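You operate a simulated robot arm through the tools that you are given. There is no shell and no other tool. Be economical: measure what you need, move in short steps, check, and stop when the job is done.

You run a simulated robot arm. Do the job below in one go: nothing can be reset, and whatever is moved stays where it is left.

Task
Gauge rubber buffers 1 and 3; the taller one goes into the small green tray.
Fine: buffer 1 first, and back to its spot; swing the gauge head aside after each; the shorter one ends in its spot.

The check looks at the end state, three seconds after you hand in, the way a careful person would. Anything else that was tipped, shoved, dropped, spilled or broken makes it a failure.

Robot
A 7-joint arm with a two-finger gripper, fixed in place. Base frame: the origin is at the foot of the arm, x ahead of it, y to its left, z up; the work surface is at about z = 80. Lengths are in cm, angles in degrees, forces in N, time in s.
With the tool pointing down near the work surface it reaches from about 38 to 78 cm from the base axis. Its first joint turns from -143.0 to 143.0 degrees. Payload 2.45 kg.
The tool frame sits at the grasp point between the pads (the TCP): z along the fingers, y along the line on which they close. The tips reach 2.6 cm beyond it. The gripper opens to 9.6 cm. The gripper's body begins 6.9 cm behind the TCP.
Orientation is that of the tool frame in the base frame, as [roll, pitch, yaw] about the fixed x, y, z axes, in that order (R = Rz(yaw) Ry(pitch) Rx(roll)). With the fingers straight down and closing along the base's y, the tool's x points along the base's -x, its y along +y and its z along -z.

Tools
- The arm moves only by the tool arm_command. Its argument "moves" is text: rows parted by semicolons, each of 7 numbers parted by spaces: the shift along the base's x, y, z in units of 250 mm (1.0 is 250 mm), then the turn, a rotation vector about the base's x, y, z in units of 90 degrees (1.0 is 90 degrees), then the opening, from 0 (shut) to 1 (fully open). In form: tx ty tz rx ry rz jaw; .... A call has 1 to 10 rows; each row is the pose to reach, as a shift and turn from the pose commanded when the call began. A call with a number of a shift or a turn outside -1 to 1 is refused whole. A row lasts 0.2 s, in which the tool goes at most 5 cm and 8.6 degrees; a call with a longer step from one row to the next is refused whole, and so is a gripper value outside its range. A pose out of reach is approached as far as the arm can. The call stops where the force on the tool passes 40 N (or 10 N more than at its start, if that is more) or the arm is blocked; 0.2 s more then pass. The fingers move at their own pace and stop on an object; they squeeze with about 27 N. The grip force told is the motor's: it shows also when the fingers shut on nothing. Time passes only in rows, and 0.2 s behind the last, so rows that repeat a pose let the fingers close. The reply holds the time, the measured pose of the TCP, the force on the tool along the base axes, the opening and the grip force, in the units named above and with some noise, with the torque about the TCP (base axes, N m) and any sound that the robot's microphone picked up.
- Cameras (640 x 400 px; columns grow to the right, rows downward): "scene" is fixed at [4.92, -50.04, 153.66]; the picture's right is [0.77, -0.64, 0.00], its down [-0.29, -0.35, -0.89] and it looks along [0.57, 0.68, -0.45] (base axes); focal length 335 px, centre (320, 200). "wrist" rides on the gripper at [8.2, 0.3, -9.8] in the tool frame; the picture's right is [-0.04, 1.00, 0.00], its down [-0.73, -0.03, -0.68] and it looks along [-0.68, -0.03, 0.73] (tool axes); focal length 256 px, centre (320, 200). There is no depth. A picture from a camera that has moved, and an enlarged one, comes with that camera's place and axes in the base frame and with its lens.
- capture(camera): a new picture of that camera. It takes no simulated time.
- move_column(by): slides the trunk up (or, below 0, down) by that many cm; the arm rides with it, the base frame stays. It gives what a move gives, with no picture.
- zoom(camera, box): a new picture of the part [left, top, right, bottom] of that camera's present view, enlarged. It takes no simulated time.
- hand_in(): hands the job in; it is judged then, once.

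Work in short steps. Places have to be worked out from the pictures, the camera data and where the tool is seen: move nearer, look again, correct. Check each grasp and each placing, and mend what went wrong. You have 120 turns and 64 pictures in all, those below and enlarged ones among them. Open the gripper and draw the arm clear of the work before you hand the job in, unless the task says otherwise; then end with one line.

The tools are called after "Emit:" by a JSON object that holds its "method" and its "body". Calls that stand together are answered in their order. arm_command: Moves the arm, as the interface text tells. Its arguments: {"type":"object","properties":{"moves":{"type":"string"}},"required":["moves"]} The other tools are called the same way: move_column (by) slides the trunk up or down; capture (camera) takes a picture; zoom (camera, box) takes an enlarged picture of a part of a camera's view; hand_in () hands the job in.

At the start:

```text
t: 0.0
tcp_pos: [42.69, 39.99, 109.78]
tool_rot: [180.0, 0.0, -179.9]
force: [0.4, -0.2, -0.6]
moment: [-0.01, 0.02, -0.01]
width: 9.63
finger_force: 0.1
trunk travel left (down, up): [-55.0, 9.0]
```

scene: 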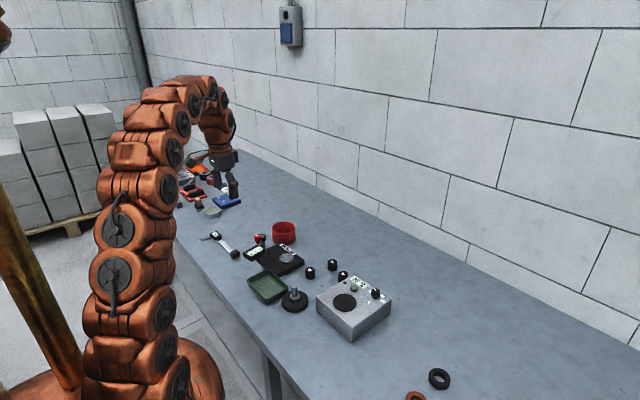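
wrist: 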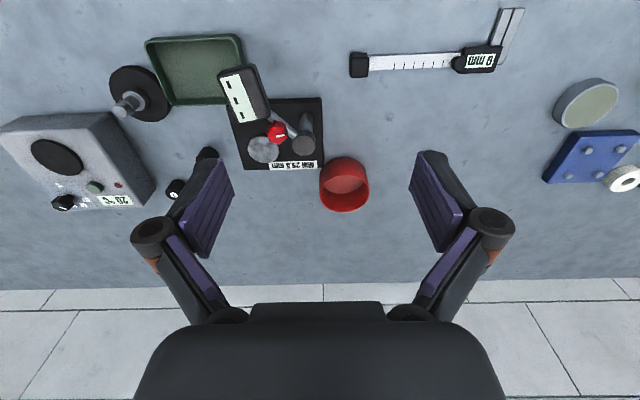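

The scene shows a gauge (black base with head and dial), green tray, three small black buffers by the hotplate. I enlarge both views to read details.

Emit:
{"method": "zoom", "body": {"camera": "scene", "box": [200, 210, 400, 335]}}

Emit:
{"method": "zoom", "body": {"camera": "wrist", "box": [100, 20, 380, 220]}}

```text
3.20 times, centred on (300, 272) of scene
camera zoom: at [4.92, -50.04, 153.66], right [0.77, -0.64, 0.0], down [-0.29, -0.35, -0.89], along [0.57, 0.68, -0.45], focal length 1073 px, centre (384, -32)
```

zoom: 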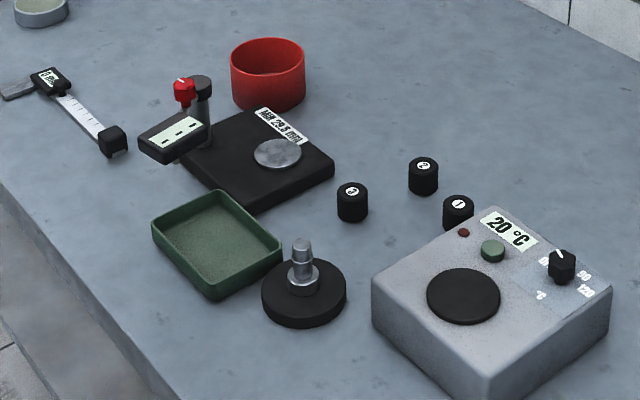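

```text
2.00 times, centred on (240, 120) of wrist
camera zoom: at [34.53, 40.31, 119.52], right [0.04, 1.0, 0.0], down [0.73, -0.03, 0.68], along [0.68, -0.03, -0.73], focal length 512 px, centre (480, 360)
```

zoom: 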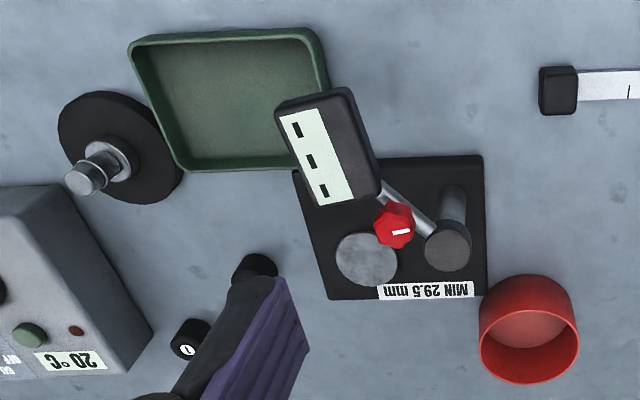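

Positions estimated so far: anvil ≈(57,30), gauge post ≈(52.5,37.5), head ≈(46,30.6), buffers ≈3:(59,20), 2:(67,18), 1:(66,11). I move sideways for a better look.

Emit:
{"method": "arm_command", "body": {"moves": "0 -0.19 0 0 0 0 1; 0 -0.38 0 0 0 0 1; 0 -0.56 -0.05 0 0 0 1; 0 -0.7 -0.15 0 0 0 1; 0 -0.8 -0.25 0 0 0 1"}}

Emit:
{"method": "capture", "body": {"camera": "wrist"}}

```text
t: 1.2
tcp_pos: [42.76, 20.07, 103.71]
tool_rot: [179.9, 0.0, 180.0]
force: [-0.3, 0.4, 0.5]
moment: [0.02, 0.0, -0.01]
width: 9.59
finger_force: 0.1
trunk travel left (down, up): [-55.0, 9.0]
```

```text
59 pictures are left
camera wrist: at [34.56, 20.36, 113.39], right [0.04, 1.0, 0.0], down [0.73, -0.03, 0.68], along [0.68, -0.03, -0.73], focal length 256 px, centre (320, 200)
```

wrist: 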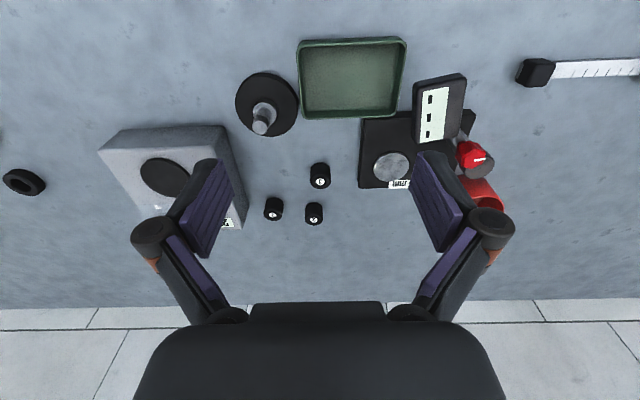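

Good view of buffers and gauge; I enlarge both.

Emit:
{"method": "zoom", "body": {"camera": "wrist", "box": [220, 130, 380, 230]}}

Emit:
{"method": "zoom", "body": {"camera": "wrist", "box": [350, 60, 510, 210]}}

Emit:
{"method": "zoom", "body": {"camera": "scene", "box": [235, 225, 315, 275]}}

```text
4.00 times, centred on (300, 180) of wrist
camera zoom: at [34.56, 20.36, 113.39], right [0.04, 1.0, 0.0], down [0.73, -0.03, 0.68], along [0.68, -0.03, -0.73], focal length 1024 px, centre (400, 280)
```

zoom: 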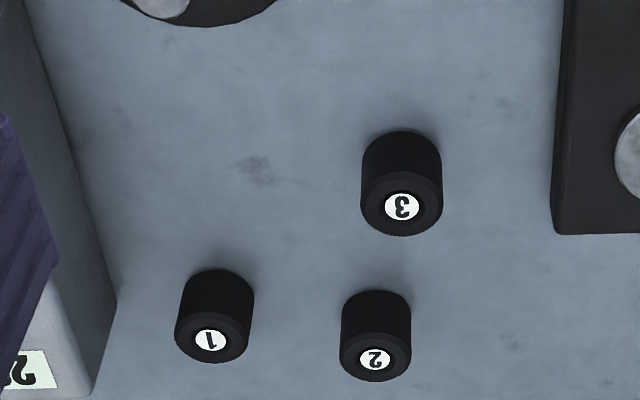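

```text
2.67 times, centred on (430, 135) of wrist
camera zoom: at [34.56, 20.36, 113.39], right [0.04, 1.0, 0.0], down [0.73, -0.03, 0.68], along [0.68, -0.03, -0.73], focal length 683 px, centre (27, 373)
```

zoom: 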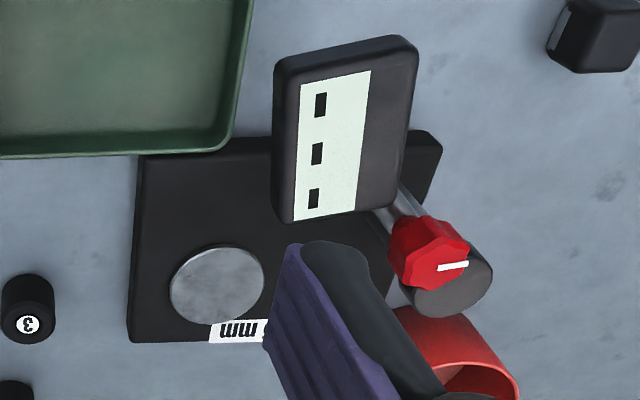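

```text
8.00 times, centred on (275, 250) of scene
camera zoom: at [4.92, -50.04, 153.66], right [0.77, -0.64, 0.0], down [-0.29, -0.35, -0.89], along [0.57, 0.68, -0.45], focal length 2683 px, centre (680, -200)
```

zoom: 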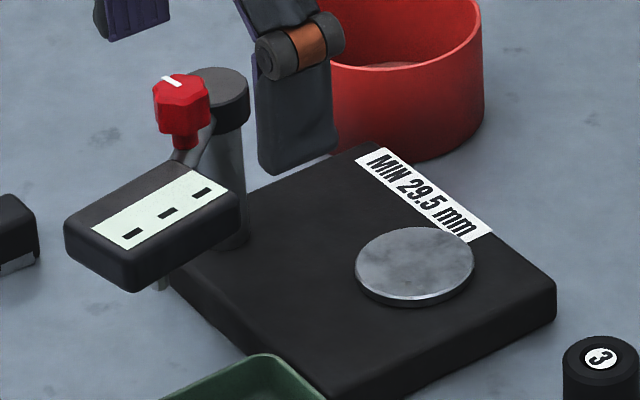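

Buffer 1 ≈(66.1,10.8), buffer 3 ≈(59.0,19.4), both ~3.1 cm wide; red knob ≈(49,34.7,92) on an arm pivoting about the post (52.2,37.3). I turn the gripper 90° (to close along x, clear of hotplate) and go above buffer 1.

Emit:
{"method": "arm_command", "body": {"moves": "0.085 -0.034 -0.02 0 0 0.09 1; 0.17 -0.068 -0.04 0 0 0.18 1; 0.255 -0.102 -0.06 0 0 0.27 1; 0.34 -0.136 -0.08 0 0 0.36 1; 0.425 -0.17 -0.1 0 0 0.45 1; 0.51 -0.204 -0.12 0 0 0.54 1; 0.595 -0.238 -0.14 0 0 0.63 1; 0.68 -0.272 -0.16 0 0 0.72 1; 0.765 -0.306 -0.18 0 0 0.81 1; 0.85 -0.34 -0.2 0 0 0.9 1"}}

Emit:
{"method": "arm_command", "body": {"moves": "0.084 -0.031 0 0 0 0.09 0.6; 0.084 -0.031 0 0 0 0.1 0.6; 0.084 -0.031 0 0 0 0.1 0.6; 0.084 -0.031 0 0 0 0.1 0.6"}}

Emit:
{"method": "capture", "body": {"camera": "wrist"}}

Emit:
{"method": "zoom", "body": {"camera": "scene", "box": [240, 195, 400, 295]}}

```text
t: 3.4
tcp_pos: [63.91, 11.64, 98.57]
tool_rot: [-179.9, 0.0, -98.8]
force: [0.4, -0.3, -0.5]
moment: [0.01, 0.0, 0.03]
width: 9.61
finger_force: 0.0
trunk travel left (down, up): [-55.0, 9.0]
```

```text
t: 4.4
tcp_pos: [65.93, 10.8, 98.59]
tool_rot: [180.0, 0.0, -90.0]
force: [0.0, -0.5, 0.1]
moment: [-0.01, -0.01, 0.0]
width: 5.77
finger_force: 0.1
trunk travel left (down, up): [-55.0, 9.0]
```

```text
55 pictures are left
camera wrist: at [65.76, 2.61, 108.36], right [-1.0, 0.04, 0.0], down [0.03, 0.73, 0.68], along [0.03, 0.68, -0.73], focal length 256 px, centre (320, 200)
```

wrist: 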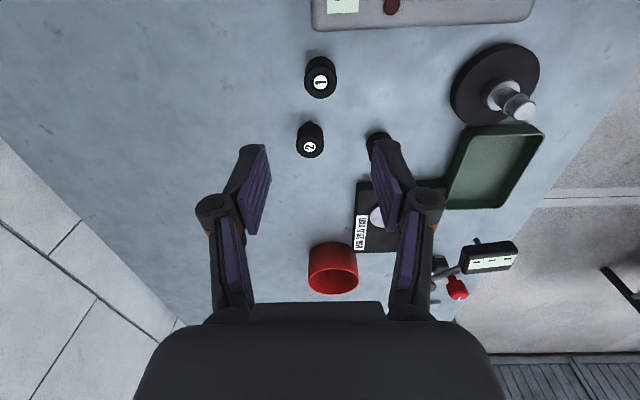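

```text
4.00 times, centred on (320, 245) of scene
camera zoom: at [4.92, -50.04, 153.66], right [0.77, -0.64, 0.0], down [-0.29, -0.35, -0.89], along [0.57, 0.68, -0.45], focal length 1341 px, centre (320, 20)
```

zoom: 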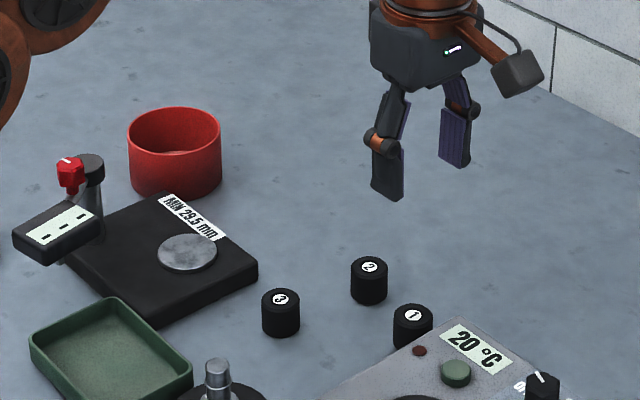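

Buffer 1 label resolves to ≈(66.15,10.95). Lower over it with 5.8 cm opening.

Emit:
{"method": "arm_command", "body": {"moves": "0.008 0.006 -0.15 0 0 0 0.6; 0.008 0.006 -0.3 0 0 0 0.6; 0.008 0.006 -0.42 0 0 0 0.6; 0.008 0.006 -0.52 0 0 0 0.6; 0.008 0.006 -0.58 0 0 0 0.6; 0.008 0.006 -0.625 0 0 0 0.6"}}

Emit:
{"method": "zoom", "body": {"camera": "scene", "box": [280, 220, 400, 295]}}

Emit:
{"method": "capture", "body": {"camera": "wrist"}}

```text
t: 5.8
tcp_pos: [66.18, 10.76, 83.07]
tool_rot: [-179.9, 0.1, -90.1]
force: [1.1, -0.2, 0.2]
moment: [-0.01, -0.01, -0.01]
width: 5.76
finger_force: 0.1
trunk travel left (down, up): [-55.0, 9.0]
```

```text
5.33 times, centred on (340, 258) of scene
camera zoom: at [4.92, -50.04, 153.66], right [0.77, -0.64, 0.0], down [-0.29, -0.35, -0.89], along [0.57, 0.68, -0.45], focal length 1789 px, centre (213, -107)
```

zoom: 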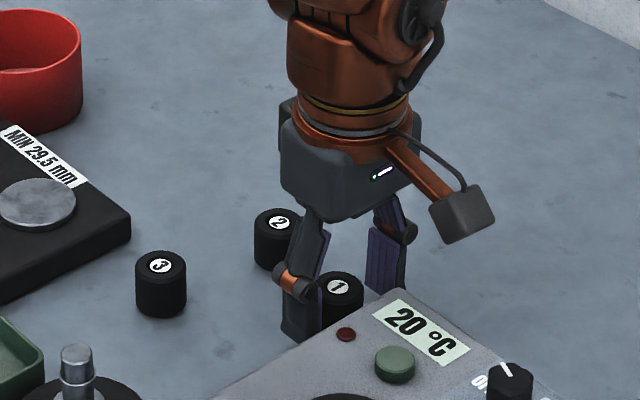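

```text
52 pictures are left
camera wrist: at [66.02, 2.52, 92.76], right [-1.0, 0.04, 0.0], down [0.03, 0.73, 0.68], along [0.03, 0.68, -0.73], focal length 256 px, centre (320, 200)
```

wrist: 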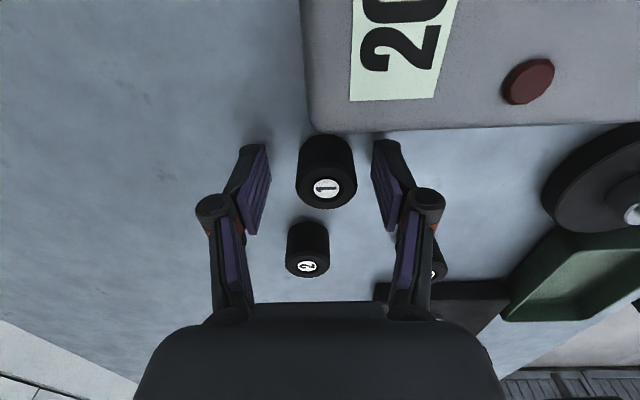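

Buffer 1 is centred at about (66.1,10.75), between the pads. Close, then lift slightly.

Emit:
{"method": "arm_command", "body": {"moves": "-0.003 0 0 0 0 0 0; -0.003 0 0 0 0 0 0; -0.003 0 0 0 0 0 0; -0.003 0 0 0 0 0 0"}}

```text
t: 6.8
tcp_pos: [66.17, 10.79, 83.13]
tool_rot: [180.0, 0.0, -90.0]
force: [0.4, -0.3, 1.7]
moment: [0.0, -0.04, 0.03]
width: 2.94
finger_force: 26.7
trunk travel left (down, up): [-55.0, 9.0]
```

Held (2.94 cm). Lift and carry to above the anvil (57.1,30).

Emit:
{"method": "arm_command", "body": {"moves": "0 0 0.1 0 0 0 0; 0 0 0.28 0 0 0 0; 0 0 0.46 0 0 0 0; -0.07 0.15 0.5 0 0 0 0; -0.15 0.32 0.5 0 0 0 0; -0.23 0.48 0.5 0 0 0 0; -0.3 0.64 0.5 0 0 0 0; -0.362 0.768 0.5 0 0 0 0; -0.362 0.768 0.4 0 0 0 0; -0.362 0.768 0.4 0 0 0 0"}}

Emit:
{"method": "capture", "body": {"camera": "wrist"}}

Emit:
{"method": "zoom", "body": {"camera": "scene", "box": [220, 190, 340, 265]}}

```text
t: 9.0
tcp_pos: [57.15, 30.13, 93.16]
tool_rot: [180.0, 0.0, -90.0]
force: [-0.4, 0.2, 0.5]
moment: [0.03, 0.0, -0.01]
width: 0.01
finger_force: 27.2
trunk travel left (down, up): [-55.0, 9.0]
```

```text
51 pictures are left
camera wrist: at [56.85, 21.87, 102.85], right [-1.0, 0.04, 0.0], down [0.03, 0.73, 0.68], along [0.03, 0.68, -0.73], focal length 256 px, centre (320, 200)
```

wrist: 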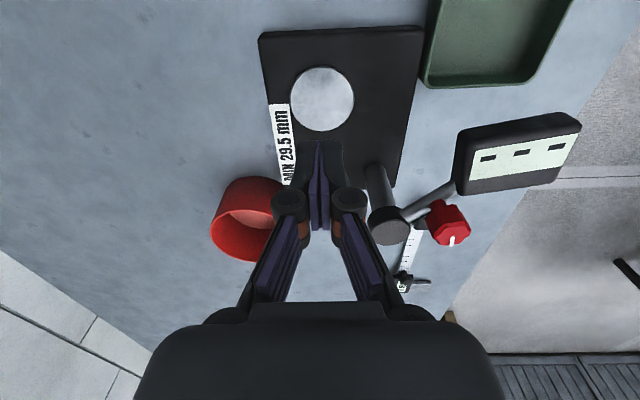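

```text
5.33 times, centred on (280, 228) of scene
camera zoom: at [4.92, -50.04, 153.66], right [0.77, -0.64, 0.0], down [-0.29, -0.35, -0.89], along [0.57, 0.68, -0.45], focal length 1789 px, centre (533, 53)
```

zoom: 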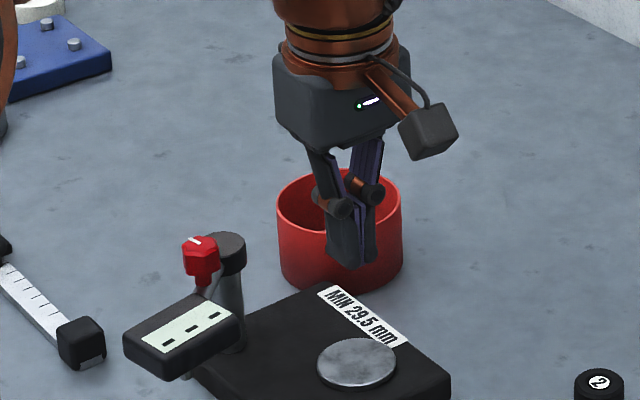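

The fingers shut empty: the buffer slipped out during the carry. I look for it.

Emit:
{"method": "zoom", "body": {"camera": "scene", "box": [220, 210, 460, 360]}}

```text
2.67 times, centred on (340, 285) of scene
camera zoom: at [4.92, -50.04, 153.66], right [0.77, -0.64, 0.0], down [-0.29, -0.35, -0.89], along [0.57, 0.68, -0.45], focal length 894 px, centre (267, -27)
```

zoom: 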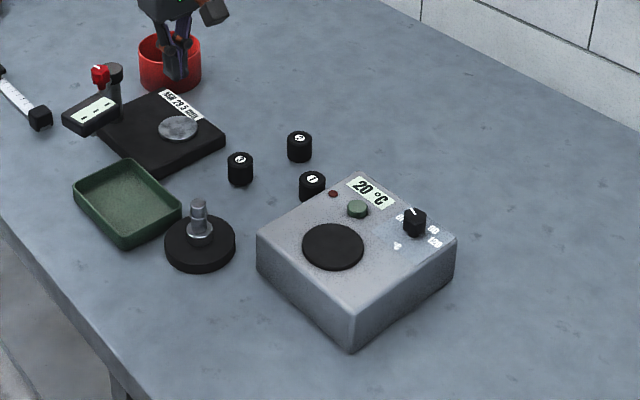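

Luckily buffer 1 still stands upright at its spot (slipped right at lift-off). Go back above it, opening, and view it.

Emit:
{"method": "arm_command", "body": {"moves": "0 0 0.1 0 0 0 0.6; 0.06 -0.13 0.1 0 0 0 0.6; 0.14 -0.29 0.1 0 0 0 0.6; 0.21 -0.45 0.1 0 0 0 0.6; 0.28 -0.6 0.1 0 0 0 0.6; 0.362 -0.768 0.1 0 0 0 0.6; 0.36 -0.77 -0.05 0 0 0 0.6; 0.36 -0.77 -0.15 0 0 0 0.6; 0.36 -0.77 -0.15 0 0 0 0.6"}}

Emit:
{"method": "zoom", "body": {"camera": "wrist", "box": [240, 80, 400, 180]}}

```text
t: 11.0
tcp_pos: [66.0, 10.67, 89.32]
tool_rot: [-180.0, 0.0, -90.0]
force: [0.1, -0.7, 0.3]
moment: [0.01, -0.04, 0.0]
width: 5.77
finger_force: 0.1
trunk travel left (down, up): [-55.0, 9.0]
```

```text
4.00 times, centred on (320, 130) of wrist
camera zoom: at [65.78, 2.49, 99.04], right [-1.0, 0.04, 0.0], down [0.03, 0.73, 0.68], along [0.03, 0.68, -0.73], focal length 1024 px, centre (320, 480)
```

zoom: 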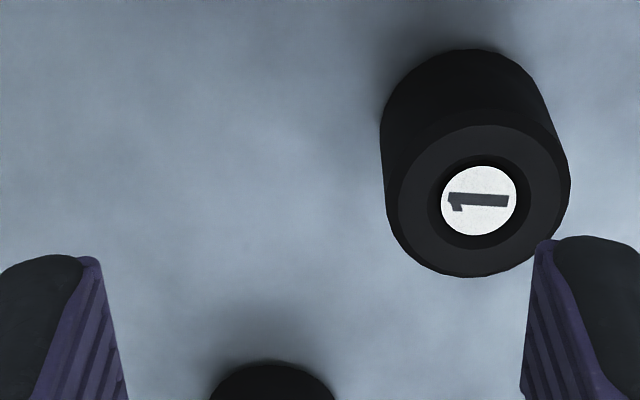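

Buffer 1 now stands at ≈(63.5,11.0) (shifted; original spot ≈(66.1,10.77)). I re-centre and descend a bit lower for a fuller grip.

Emit:
{"method": "arm_command", "body": {"moves": "-0.1 0.012 0 0 0 0 0.6; -0.1 0.012 -0.1 0 0 0 0.6; -0.1 0.012 -0.2 0 0 0 0.6; -0.1 0.012 -0.262 0 0 0 0.6; -0.1 0.012 -0.262 0 0 0 0.6"}}

Emit:
{"method": "zoom", "body": {"camera": "wrist", "box": [220, 100, 420, 260]}}

```text
t: 12.2
tcp_pos: [63.51, 10.84, 82.68]
tool_rot: [-180.0, 0.0, -89.9]
force: [0.6, -0.3, 0.0]
moment: [-0.04, 0.02, -0.03]
width: 5.74
finger_force: 0.0
trunk travel left (down, up): [-55.0, 9.0]
```

```text
2.50 times, centred on (320, 180) of wrist
camera zoom: at [63.35, 2.68, 92.42], right [-1.0, 0.04, 0.0], down [0.03, 0.73, 0.68], along [0.03, 0.68, -0.73], focal length 640 px, centre (320, 250)
```

zoom: 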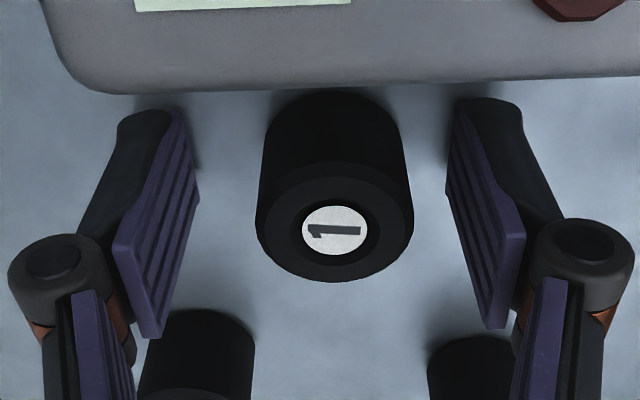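

Centred between the pads. Close with several rows of waiting, then lift slowly by 1 cm.

Emit:
{"method": "arm_command", "body": {"moves": "0 0 0 0 0 0 0; 0 0 0 0 0 0 0; 0 0 0 0 0 0 0; 0 0 0 0 0 0 0; 0 0 0 0 0 0 0; 0 0 0.01 0 0 0 0; 0 0 0.02 0 0 0 0; 0 0 0.03 0 0 0 0; 0 0 0.04 0 0 0 0"}}

Emit:
{"method": "zoom", "body": {"camera": "wrist", "box": [220, 100, 420, 260]}}

```text
t: 14.2
tcp_pos: [63.61, 11.09, 83.63]
tool_rot: [-180.0, 0.0, -90.0]
force: [1.3, -0.3, 0.2]
moment: [-0.05, 0.01, 0.0]
width: 2.99
finger_force: 26.7
trunk travel left (down, up): [-55.0, 9.0]
```

```text
2.50 times, centred on (320, 180) of wrist
camera zoom: at [63.34, 2.9, 93.36], right [-1.0, 0.04, 0.0], down [0.03, 0.73, 0.68], along [0.03, 0.68, -0.73], focal length 640 px, centre (320, 250)
```

zoom: 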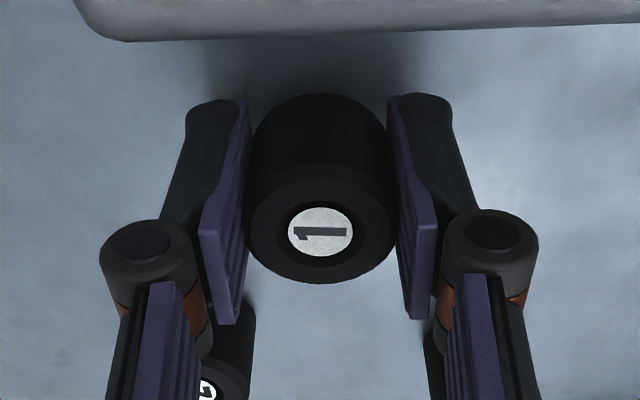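

It lifts with the gripper now. Continue slowly upward.

Emit:
{"method": "arm_command", "body": {"moves": "0 0 0.03 0 0 0 0; 0 0 0.07 0 0 0 0; 0 0 0.12 0 0 0 0; 0 0 0.17 0 0 0 0; 0 0 0.22 0 0 0 0; 0 0 0.27 0 0 0 0; 0 0 0.31 0 0 0 0; 0 0 0.34 0 0 0 0; 0 0 0.36 0 0 0 0"}}

Emit:
{"method": "zoom", "body": {"camera": "wrist", "box": [220, 100, 420, 260]}}

```text
t: 16.2
tcp_pos: [63.59, 11.19, 92.68]
tool_rot: [-179.9, 0.0, -90.1]
force: [0.4, -0.1, 0.3]
moment: [0.0, -0.02, -0.01]
width: 2.94
finger_force: 27.2
trunk travel left (down, up): [-55.0, 9.0]
```

```text
2.50 times, centred on (320, 180) of wrist
camera zoom: at [63.35, 2.95, 102.37], right [-1.0, 0.04, 0.0], down [0.03, 0.73, 0.68], along [0.03, 0.68, -0.73], focal length 640 px, centre (320, 250)
```

zoom: 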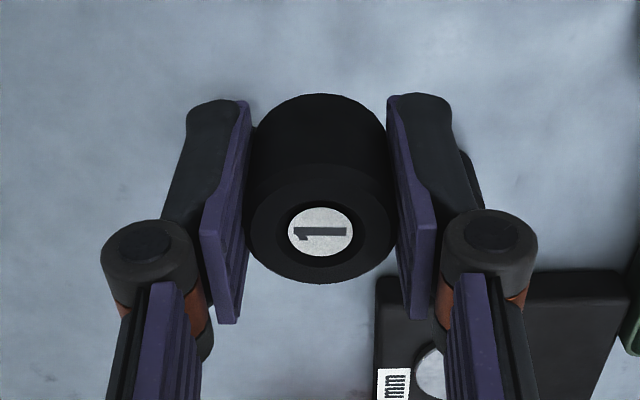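

Firm. Carry slowly to above the anvil.

Emit:
{"method": "arm_command", "body": {"moves": "-0.01 0.03 0 0 0 0 0; -0.03 0.09 0 0 0 0 0; -0.06 0.17 0 0 0 0 0; -0.09 0.27 0 0 0 0 0; -0.13 0.38 0 0 0 0 0; -0.17 0.49 0 0 0 0 0; -0.2 0.58 0 0 0 0 0; -0.23 0.66 0 0 0 0 0; -0.25 0.72 0 0 0 0 0; -0.26 0.752 0 0 0 0 0"}}

Emit:
{"method": "capture", "body": {"camera": "wrist"}}

Emit:
{"method": "zoom", "body": {"camera": "scene", "box": [220, 190, 340, 265]}}

```text
t: 18.4
tcp_pos: [57.19, 29.88, 92.7]
tool_rot: [-180.0, 0.0, -90.1]
force: [-1.4, -0.1, 0.1]
moment: [0.0, 0.0, -0.01]
width: 2.92
finger_force: 27.2
trunk travel left (down, up): [-55.0, 9.0]
```

```text
44 pictures are left
camera wrist: at [56.86, 21.68, 102.37], right [-1.0, 0.04, 0.0], down [0.03, 0.73, 0.68], along [0.03, 0.68, -0.73], focal length 256 px, centre (320, 200)
```

wrist: 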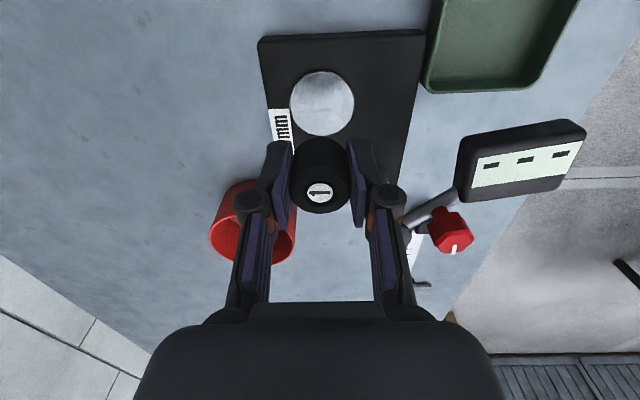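

```text
5.33 times, centred on (280, 228) of scene
camera zoom: at [4.92, -50.04, 153.66], right [0.77, -0.64, 0.0], down [-0.29, -0.35, -0.89], along [0.57, 0.68, -0.45], focal length 1789 px, centre (533, 53)
```

zoom: 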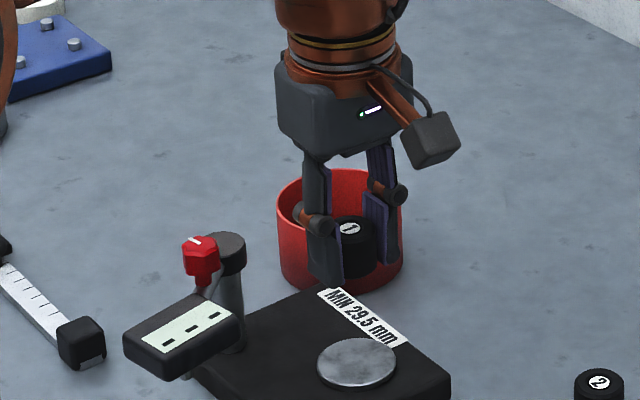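

Anvil resolves to ≈(57.1,29.8). Descend to just above it.

Emit:
{"method": "arm_command", "body": {"moves": "-0.004 -0.004 -0.03 0 0 0 0; -0.004 -0.004 -0.08 0 0 0 0; -0.004 -0.004 -0.14 0 0 0 0; -0.004 -0.004 -0.19 0 0 0 0; -0.004 -0.004 -0.23 0 0 0 0; -0.004 -0.004 -0.26 0 0 0 0; -0.004 -0.004 -0.275 0 0 0 0"}}

Emit:
{"method": "zoom", "body": {"camera": "scene", "box": [240, 210, 320, 260]}}

```text
t: 20.0
tcp_pos: [57.23, 29.8, 85.62]
tool_rot: [180.0, 0.0, -90.0]
force: [0.0, -0.2, 0.1]
moment: [-0.01, -0.02, 0.01]
width: 2.91
finger_force: 27.2
trunk travel left (down, up): [-55.0, 9.0]
```

```text
8.00 times, centred on (280, 235) of scene
camera zoom: at [4.92, -50.04, 153.66], right [0.77, -0.64, 0.0], down [-0.29, -0.35, -0.89], along [0.57, 0.68, -0.45], focal length 2683 px, centre (640, -80)
```

zoom: 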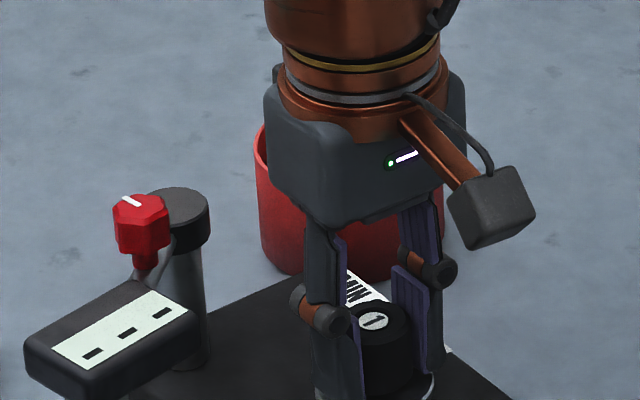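

Not yet touching. Step down finely and watch force.

Emit:
{"method": "arm_command", "body": {"moves": "-0.004 0 -0.004 0 0 0 0; -0.004 0 -0.008 0 0 0 0; -0.004 0 -0.012 0 0 0 0; -0.004 0 -0.012 0 0 0 0"}}

Emit:
{"method": "arm_command", "body": {"moves": "0 0 -0.003 0 0 0 0; 0 0 -0.006 0 0 0 0; 0 0 -0.006 0 0 0 0"}}

```text
t: 21.0
tcp_pos: [57.02, 29.77, 85.51]
tool_rot: [-179.8, 0.1, -90.1]
force: [2.3, 0.1, 12.6]
moment: [0.04, 0.01, -0.03]
width: 2.93
finger_force: 27.1
trunk travel left (down, up): [-55.0, 9.0]
```

```text
t: 21.8
tcp_pos: [56.88, 29.76, 85.26]
tool_rot: [-179.9, 0.1, -90.0]
force: [5.4, -2.3, 30.1]
moment: [0.06, 0.08, 0.01]
width: 2.93
finger_force: 27.3
trunk travel left (down, up): [-55.0, 9.0]
```

Contact (30 N). Ease up 0.15 cm and open.

Emit:
{"method": "arm_command", "body": {"moves": "0.002 0 0.008 0 0 0 0; 0.002 0 0.008 0 0 0 0.5; 0.002 0 0.008 0 0 0 0.55; 0.002 0 0.008 0 0 0 0.55; 0.002 0 0.008 0 0 0 0.55"}}

Emit:
{"method": "arm_command", "body": {"moves": "0 0 0.03 0 0 0 0.55; 0 0 0.1 0 0 0 0.55; 0 0 0.2 0 0 0 0.55; 0 0 0.35 0 0 0 0.55; 0 0 0.5 0 0 0 0.55"}}

Emit:
{"method": "capture", "body": {"camera": "wrist"}}

Emit:
{"method": "zoom", "body": {"camera": "scene", "box": [240, 210, 320, 260]}}

```text
t: 23.0
tcp_pos: [56.97, 29.87, 85.4]
tool_rot: [180.0, 0.1, -90.0]
force: [-0.5, 0.0, 0.5]
moment: [-0.03, 0.0, -0.01]
width: 5.28
finger_force: 0.1
trunk travel left (down, up): [-55.0, 9.0]
```

```text
t: 24.2
tcp_pos: [56.86, 29.93, 98.08]
tool_rot: [180.0, 0.0, -90.1]
force: [1.0, 1.0, -0.4]
moment: [-0.01, -0.01, 0.0]
width: 5.29
finger_force: 0.0
trunk travel left (down, up): [-55.0, 9.0]
```

```text
41 pictures are left
camera wrist: at [56.66, 21.7, 107.73], right [-1.0, 0.04, 0.0], down [0.03, 0.73, 0.68], along [0.03, 0.68, -0.73], focal length 256 px, centre (320, 200)
```

wrist: 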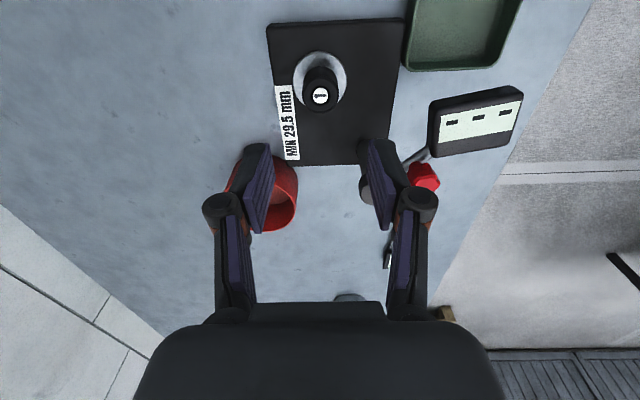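

```text
8.00 times, centred on (280, 235) of scene
camera zoom: at [4.92, -50.04, 153.66], right [0.77, -0.64, 0.0], down [-0.29, -0.35, -0.89], along [0.57, 0.68, -0.45], focal length 2683 px, centre (640, -80)
```

zoom: 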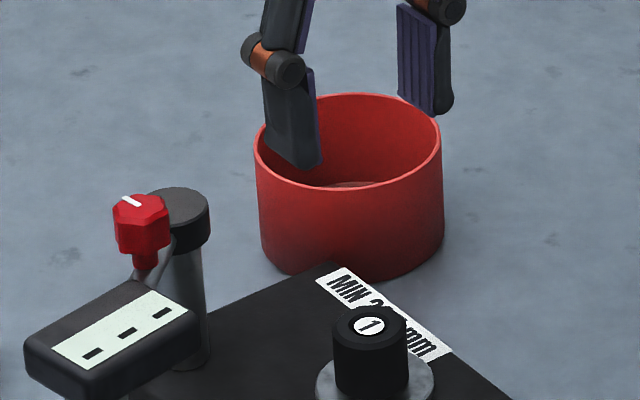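

Buffer 1 stands on the anvil. Next I swing the head in by its red knob: move above the knob (≈49,34.6) with the jaw turned perpendicular to the gauge arm.

Emit:
{"method": "arm_command", "body": {"moves": "-0.05 0.03 0.02 0 0 -0.09 0.45; -0.1 0.06 0.02 0 0 -0.18 0.45; -0.155 0.09 0.02 0 0 -0.27 0.45; -0.21 0.125 0.02 0 0 -0.36 0.45; -0.265 0.16 0.02 0 0 -0.45 0.45; -0.314 0.187 0.02 0 0 -0.53 0.45; -0.314 0.187 0.02 0 0 -0.556 0.45; -0.314 0.187 0.02 0 0 -0.556 0.45"}}

Emit:
{"method": "capture", "body": {"camera": "wrist"}}

```text
t: 26.0
tcp_pos: [48.99, 34.53, 98.55]
tool_rot: [-179.9, 0.0, -140.2]
force: [0.3, -0.8, -0.2]
moment: [-0.01, 0.03, -0.02]
width: 4.3
finger_force: 0.1
trunk travel left (down, up): [-55.0, 9.0]
```

```text
39 pictures are left
camera wrist: at [42.61, 29.51, 108.25], right [-0.61, 0.79, 0.0], down [0.58, 0.45, 0.68], along [0.54, 0.41, -0.73], focal length 256 px, centre (320, 200)
```

wrist: 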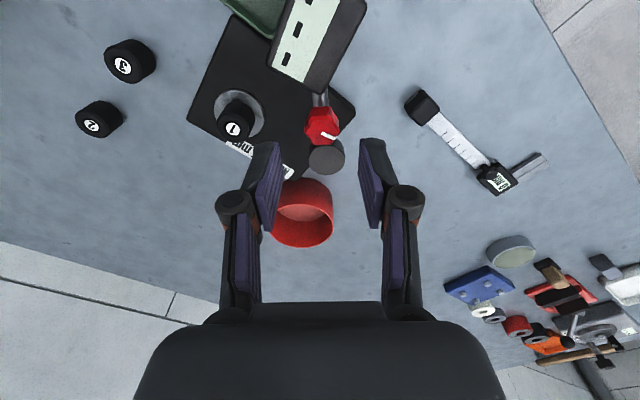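

Knob is right below the TCP. Descend so the tips reach ≈90 beside the knob, above the head's top, and view.

Emit:
{"method": "arm_command", "body": {"moves": "0 0 -0.1 0 0 0 0.45; 0 0 -0.18 0 0 0 0.45; 0 0 -0.235 0 0 0 0.45; 0 0 -0.235 0 0 0 0.45"}}

Emit:
{"method": "zoom", "body": {"camera": "scene", "box": [230, 210, 310, 260]}}

Emit:
{"method": "zoom", "body": {"camera": "wrist", "box": [220, 80, 420, 240]}}

```text
t: 27.0
tcp_pos: [49.15, 34.33, 92.67]
tool_rot: [179.9, 0.0, -140.0]
force: [0.1, -0.1, -0.9]
moment: [0.01, 0.0, -0.02]
width: 4.29
finger_force: 0.1
trunk travel left (down, up): [-55.0, 9.0]
```

```text
8.00 times, centred on (270, 235) of scene
camera zoom: at [4.92, -50.04, 153.66], right [0.77, -0.64, 0.0], down [-0.29, -0.35, -0.89], along [0.57, 0.68, -0.45], focal length 2683 px, centre (720, -80)
```

zoom: 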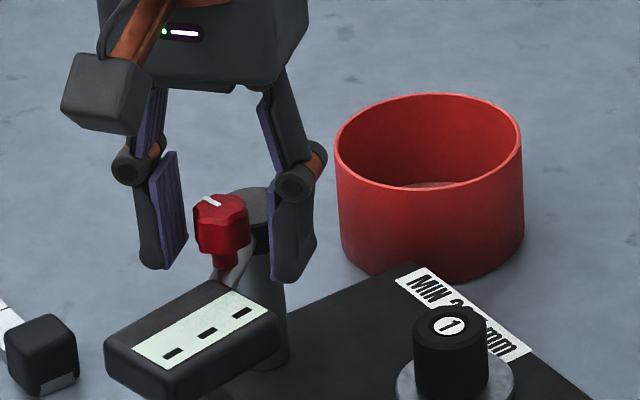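

```text
2.50 times, centred on (320, 160) of wrist
camera zoom: at [42.67, 29.37, 102.47], right [-0.61, 0.79, 0.0], down [0.58, 0.45, 0.68], along [0.54, 0.41, -0.73], focal length 640 px, centre (320, 300)
```

zoom: 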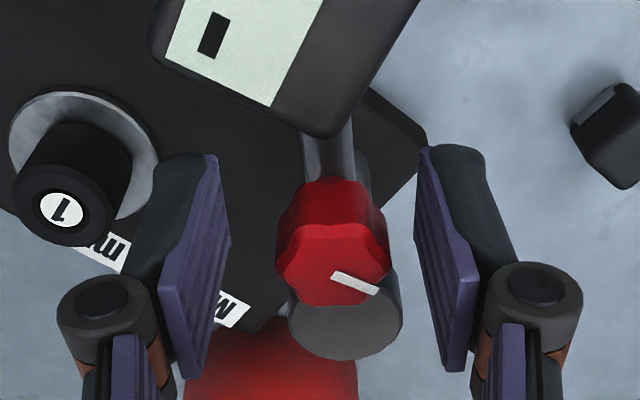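

Knob is centred between the fingers. I narrow the jaw to a loose cage (~2.4 cm) and sweep along the arc about the post for the first half of the swing.

Emit:
{"method": "arm_command", "body": {"moves": "0.003 0.004 0 0 0 0 0.24; 0.003 0.004 0 0 0 0 0.24; 0.003 0.004 0 0 0 0 0.24; 0.0196 -0.0104 0 0 0 0.089 0.24; 0.038 -0.0232 0 0 0 0.178 0.24; 0.058 -0.0332 0 0 0 0.267 0.24; 0.0792 -0.04 0 0 0 0.356 0.24"}}

Emit:
{"method": "zoom", "body": {"camera": "scene", "box": [230, 210, 310, 260]}}

```text
t: 28.6
tcp_pos: [51.09, 33.62, 92.65]
tool_rot: [-180.0, 0.0, -107.8]
force: [-1.2, 0.1, -0.6]
moment: [-0.01, 0.0, 0.01]
width: 2.34
finger_force: 0.4
trunk travel left (down, up): [-55.0, 9.0]
```

```text
8.00 times, centred on (270, 235) of scene
camera zoom: at [4.92, -50.04, 153.66], right [0.77, -0.64, 0.0], down [-0.29, -0.35, -0.89], along [0.57, 0.68, -0.45], focal length 2683 px, centre (720, -80)
```

zoom: 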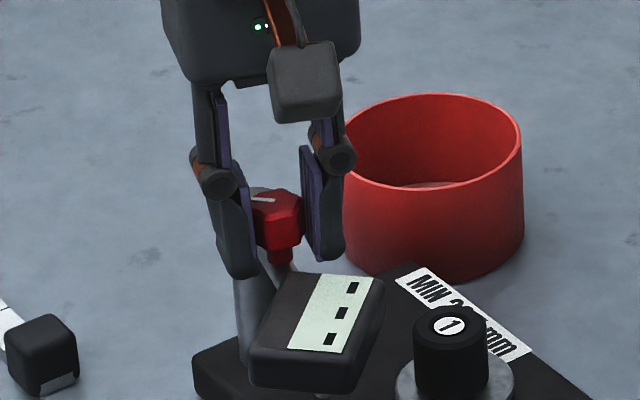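

The head swings freely with the knob. Continue two steps, then check clearance over the buffer.

Emit:
{"method": "arm_command", "body": {"moves": "0.022 -0.004 0 0 0 0.089 0.24; 0.044 -0.0052 0 0 0 0.178 0.24; 0.0664 -0.0032 0 0 0 0.267 0.24; 0.0664 -0.0032 0 0 0 0.267 0.24"}}

Emit:
{"method": "zoom", "body": {"camera": "scene", "box": [240, 215, 320, 265]}}

```text
t: 29.6
tcp_pos: [52.68, 33.54, 92.56]
tool_rot: [179.9, -0.1, -83.9]
force: [-1.0, -0.8, 0.7]
moment: [0.03, -0.01, -0.01]
width: 2.35
finger_force: 0.6
trunk travel left (down, up): [-55.0, 9.0]
```

```text
8.00 times, centred on (280, 240) of scene
camera zoom: at [4.92, -50.04, 153.66], right [0.77, -0.64, 0.0], down [-0.29, -0.35, -0.89], along [0.57, 0.68, -0.45], focal length 2683 px, centre (640, -120)
```

zoom: 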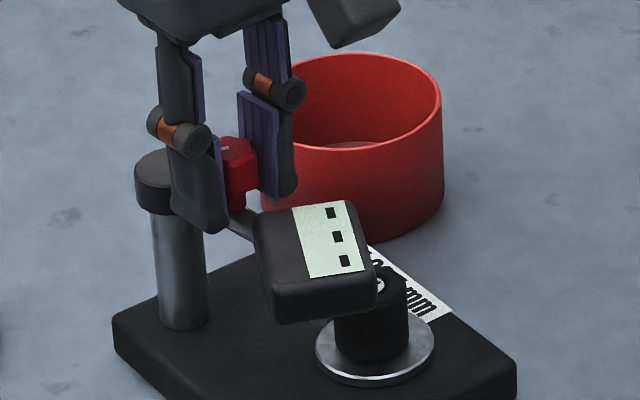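

The head clears the buffer. Continue the last ~24° in finer steps.

Emit:
{"method": "arm_command", "body": {"moves": "0.0108 0.0026 0 0 0 0.0445 0.24; 0.0216 0.0056 0 0 0 0.089 0.24; 0.032 0.009 0 0 0 0.134 0.24; 0.0424 0.0136 0 0 0 0.178 0.24; 0.0424 0.0136 0 0 0 0.178 0.24"}}

Emit:
{"method": "zoom", "body": {"camera": "scene", "box": [250, 215, 330, 265]}}

```text
t: 30.8
tcp_pos: [53.87, 33.78, 92.73]
tool_rot: [179.9, 0.0, -67.9]
force: [-1.1, -0.5, 0.5]
moment: [0.01, 0.0, 0.03]
width: 2.33
finger_force: 0.6
trunk travel left (down, up): [-55.0, 9.0]
```

```text
8.00 times, centred on (290, 240) of scene
camera zoom: at [4.92, -50.04, 153.66], right [0.77, -0.64, 0.0], down [-0.29, -0.35, -0.89], along [0.57, 0.68, -0.45], focal length 2683 px, centre (560, -120)
```

zoom: 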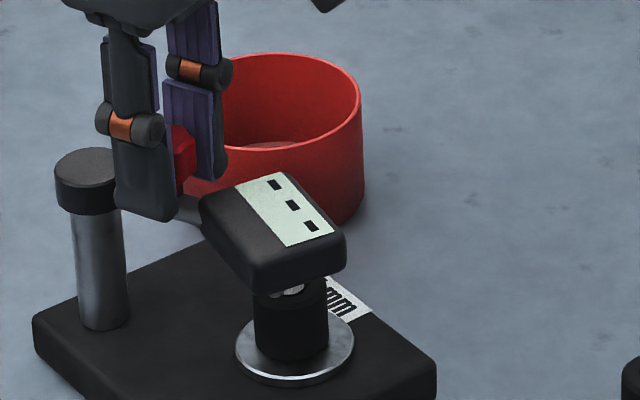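

Head nearly over the buffer, display still dashes. Continue 8° more.

Emit:
{"method": "arm_command", "body": {"moves": "0.01 0.005 0 0 0 0.0445 0.24; 0.0196 0.0108 0 0 0 0.089 0.24; 0.0196 0.0108 0 0 0 0.089 0.24"}}

Emit:
{"method": "zoom", "body": {"camera": "scene", "box": [250, 215, 330, 265]}}

```text
t: 31.6
tcp_pos: [54.29, 34.04, 92.78]
tool_rot: [-180.0, 0.0, -60.0]
force: [-0.8, -1.0, 0.0]
moment: [0.0, 0.02, 0.01]
width: 2.31
finger_force: 0.0
trunk travel left (down, up): [-55.0, 9.0]
```

```text
8.00 times, centred on (290, 240) of scene
camera zoom: at [4.92, -50.04, 153.66], right [0.77, -0.64, 0.0], down [-0.29, -0.35, -0.89], along [0.57, 0.68, -0.45], focal length 2683 px, centre (560, -120)
```

zoom: 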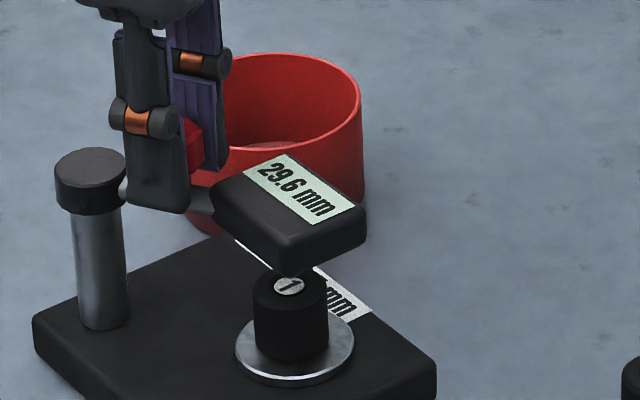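

Buffer 1 reads 29.6 mm. Swing the head back aside along the same arc.

Emit:
{"method": "arm_command", "body": {"moves": "-0.0196 -0.0108 0 0 0 -0.089 0.24; -0.0404 -0.0188 0 0 0 -0.178 0.24; -0.062 -0.0244 0 0 0 -0.267 0.24; -0.0844 -0.0264 0 0 0 -0.356 0.24; -0.1064 -0.0252 0 0 0 -0.445 0.24; -0.1284 -0.0212 0 0 0 -0.534 0.24; -0.1496 -0.0144 0 0 0 -0.623 0.24; -0.1696 -0.0044 0 0 0 -0.712 0.24; -0.188 0.0084 0 0 0 -0.801 0.24; -0.2044 0.0236 0 0 0 -0.89 0.24"}}

Emit:
{"method": "zoom", "body": {"camera": "scene", "box": [230, 210, 310, 260]}}

```text
t: 33.8
tcp_pos: [49.08, 34.65, 92.63]
tool_rot: [-179.9, 0.0, -140.1]
force: [-0.4, 1.0, 0.2]
moment: [0.01, 0.03, -0.02]
width: 2.35
finger_force: 0.4
trunk travel left (down, up): [-55.0, 9.0]
```

```text
8.00 times, centred on (270, 235) of scene
camera zoom: at [4.92, -50.04, 153.66], right [0.77, -0.64, 0.0], down [-0.29, -0.35, -0.89], along [0.57, 0.68, -0.45], focal length 2683 px, centre (720, -80)
```

zoom: 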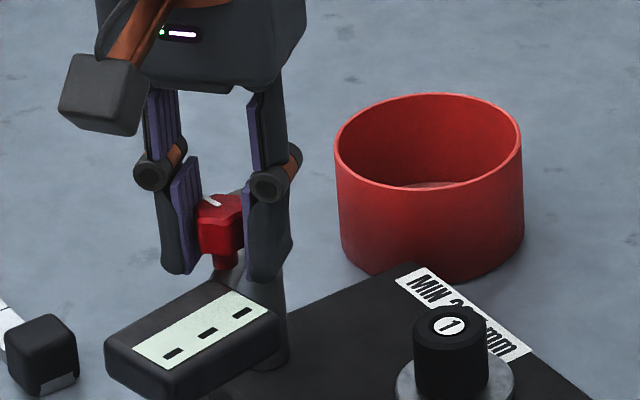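

Head is back aside, exactly as before. Open, raise, rotate and go above buffer 1 on the anvil.

Emit:
{"method": "arm_command", "body": {"moves": "0 0 0 0 0 0 0.45; 0 0 0.05 0 0 0 0.45; 0 0 0.15 0 0 0 0.45; 0 0 0.25 0 0 0 0.5; 0.06 -0.04 0.25 0 0 0.093 0.55; 0.12 -0.08 0.25 0 0 0.186 0.55; 0.18 -0.11 0.25 0 0 0.279 0.55; 0.24 -0.15 0.25 0 0 0.372 0.55; 0.3 -0.18 0.25 0 0 0.465 0.55; 0.316 -0.191 0.2 0 0 0.556 0.55"}}

Emit:
{"method": "capture", "body": {"camera": "wrist"}}

```text
t: 36.0
tcp_pos: [57.15, 29.82, 97.57]
tool_rot: [179.9, 0.0, -89.8]
force: [-1.1, 0.2, 0.6]
moment: [0.0, -0.02, -0.01]
width: 5.28
finger_force: 0.1
trunk travel left (down, up): [-55.0, 9.0]
```

```text
31 pictures are left
camera wrist: at [56.79, 21.63, 107.25], right [-1.0, 0.04, 0.0], down [0.03, 0.73, 0.68], along [0.03, 0.68, -0.73], focal length 256 px, centre (320, 200)
```

wrist: 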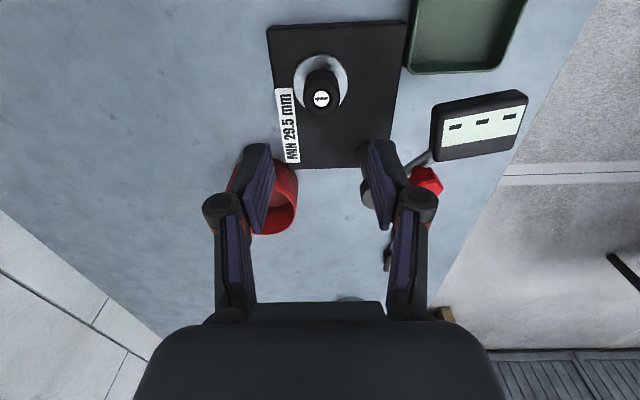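

Aligned with buffer 1. Descend, close and wait.

Emit:
{"method": "arm_command", "body": {"moves": "-0.005 0.001 -0.12 0 0 0 0.55; -0.005 0.001 -0.26 0 0 0 0.55; -0.005 0.001 -0.38 0 0 0 0.55; -0.005 0.001 -0.45 0 0 0 0.55; -0.005 0.001 -0.484 0 0 0 0.55; -0.005 0.001 -0.484 0 0 0 0; -0.005 0.001 -0.484 0 0 0 0; -0.005 0.001 -0.484 0 0 0 0; -0.005 0.001 -0.484 0 0 0 0; -0.005 0.001 -0.484 0 0 0 0"}}

Emit:
{"method": "arm_command", "body": {"moves": "0 0 0.01 0 0 0 0; 0 0 0.02 0 0 0 0; 0 0 0.04 0 0 0 0; 0 0 0.07 0 0 0 0; 0 0 0.12 0 0 0 0; 0 0 0.17 0 0 0 0; 0 0 0.22 0 0 0 0; 0 0 0.26 0 0 0 0; 0 0 0.28 0 0 0 0"}}

Emit:
{"method": "zoom", "body": {"camera": "wrist", "box": [220, 100, 420, 260]}}

```text
t: 38.2
tcp_pos: [56.87, 30.01, 85.62]
tool_rot: [180.0, 0.1, -89.9]
force: [-0.2, 0.4, -0.6]
moment: [0.0, -0.03, -0.03]
width: 2.92
finger_force: 27.0
trunk travel left (down, up): [-55.0, 9.0]
```

```text
t: 40.2
tcp_pos: [56.95, 29.98, 92.63]
tool_rot: [180.0, 0.0, -90.0]
force: [0.2, -0.4, 0.2]
moment: [-0.02, 0.0, -0.04]
width: 2.91
finger_force: 26.8
trunk travel left (down, up): [-55.0, 9.0]
```

```text
2.50 times, centred on (320, 180) of wrist
camera zoom: at [56.64, 21.77, 102.25], right [-1.0, 0.04, 0.0], down [0.03, 0.73, 0.68], along [0.03, 0.68, -0.73], focal length 640 px, centre (320, 250)
```

zoom: 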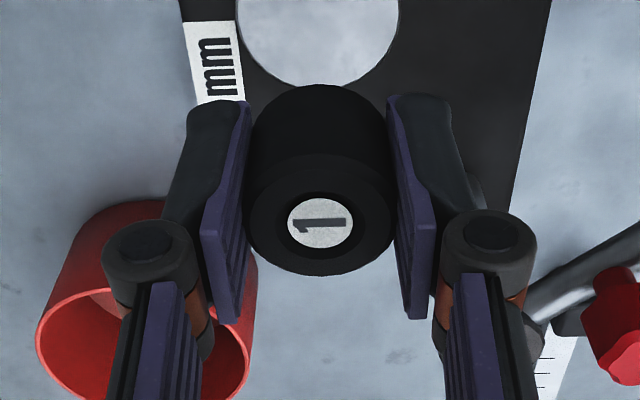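

Held firmly. Carry slowly back to its original spot (66.1,10.75).

Emit:
{"method": "arm_command", "body": {"moves": "0.014 -0.03 0 0 0 0 0; 0.042 -0.09 0 0 0 0 0; 0.082 -0.17 0 0 0 0 0; 0.13 -0.27 0 0 0 0 0; 0.183 -0.38 0 0 0 0 0; 0.236 -0.49 0 0 0 0 0; 0.284 -0.59 0 0 0 0 0; 0.322 -0.67 0 0 0 0 0; 0.351 -0.73 0 0 0 0 0; 0.366 -0.763 0 0 0 0 0"}}

Emit:
{"method": "arm_command", "body": {"moves": "0 0 -0.03 0 0 0 0; 0 0 -0.08 0 0 0 0; 0 0 -0.14 0 0 0 0; 0 0 -0.2 0 0 0 0; 0 0 -0.26 0 0 0 0; 0 0 -0.31 0 0 0 0; 0 0 -0.345 0 0 0 0; 0 0 -0.365 0 0 0 0; 0 0 -0.375 0 0 0 0; 0 0 -0.375 0 0 0 0"}}

Emit:
{"method": "capture", "body": {"camera": "wrist"}}

```text
t: 42.4
tcp_pos: [66.11, 10.81, 92.53]
tool_rot: [-180.0, 0.0, -90.0]
force: [0.1, 0.5, -0.3]
moment: [0.0, 0.04, 0.0]
width: 2.95
finger_force: 27.2
trunk travel left (down, up): [-55.0, 9.0]
```

```text
t: 44.6
tcp_pos: [66.04, 10.78, 83.19]
tool_rot: [-180.0, 0.0, -90.0]
force: [-0.5, 0.5, -0.6]
moment: [0.01, 0.03, -0.01]
width: 2.9
finger_force: 27.1
trunk travel left (down, up): [-55.0, 9.0]
```

```text
29 pictures are left
camera wrist: at [65.8, 2.61, 92.88], right [-1.0, 0.04, 0.0], down [0.03, 0.73, 0.68], along [0.03, 0.68, -0.73], focal length 256 px, centre (320, 200)
```

wrist: 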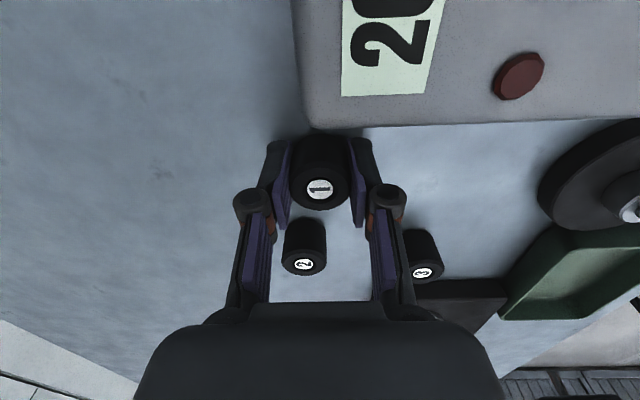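

Position matches the original view relative to buffer 2 and hotplate. Lower to contact and release.

Emit:
{"method": "arm_command", "body": {"moves": "-0.002 0 -0.006 0 0 0 0; -0.002 0 -0.012 0 0 0 0; -0.002 0 -0.016 0 0 0 0; -0.002 0 -0.016 0 0 0 0"}}

```text
t: 45.6
tcp_pos: [66.08, 10.79, 82.79]
tool_rot: [180.0, -0.1, -90.0]
force: [0.0, 0.5, -0.6]
moment: [0.01, -0.01, -0.03]
width: 2.93
finger_force: 27.4
trunk travel left (down, up): [-55.0, 9.0]
```

Emit:
{"method": "arm_command", "body": {"moves": "0 0 -0.003 0 0 0 0; 0 0 -0.006 0 0 0 0; 0 0 -0.006 0 0 0 0"}}

```text
t: 46.4
tcp_pos: [66.07, 10.77, 82.66]
tool_rot: [-179.7, -0.1, -90.0]
force: [-0.2, -1.4, 17.7]
moment: [0.0, 0.06, -0.01]
width: 2.95
finger_force: 26.9
trunk travel left (down, up): [-55.0, 9.0]
```

Contact (17.7 N). Open and rise, then check.

Emit:
{"method": "arm_command", "body": {"moves": "0 0 0.003 0 0 0 0.3; 0 0 0.003 0 0 0 0.55; 0 0 0.003 0 0 0 0.55; 0 0 0.003 0 0 0 0.55; 0 0 0.04 0 0 0 0.55; 0 0 0.12 0 0 0 0.55; 0 0 0.26 0 0 0 0.55; 0 0 0.4 0 0 0 0.55; 0 0 0.4 0 0 0 0.55"}}

Emit:
{"method": "capture", "body": {"camera": "wrist"}}

```text
t: 48.4
tcp_pos: [66.0, 10.82, 92.87]
tool_rot: [180.0, 0.1, -90.0]
force: [0.1, 0.3, -0.1]
moment: [-0.02, 0.05, -0.03]
width: 5.28
finger_force: 0.1
trunk travel left (down, up): [-55.0, 9.0]
```

```text
28 pictures are left
camera wrist: at [65.69, 2.62, 102.51], right [-1.0, 0.04, 0.0], down [0.03, 0.73, 0.68], along [0.03, 0.68, -0.73], focal length 256 px, centre (320, 200)
```

wrist: 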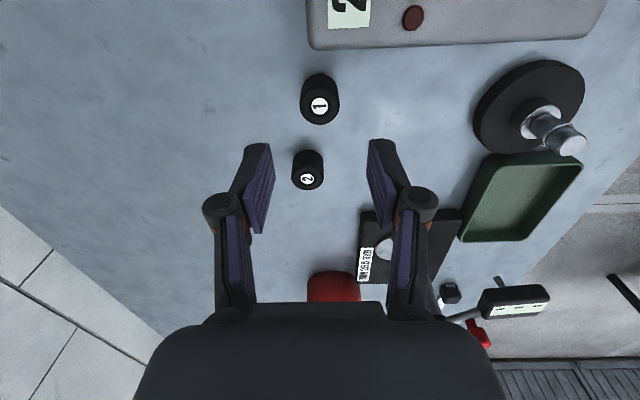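

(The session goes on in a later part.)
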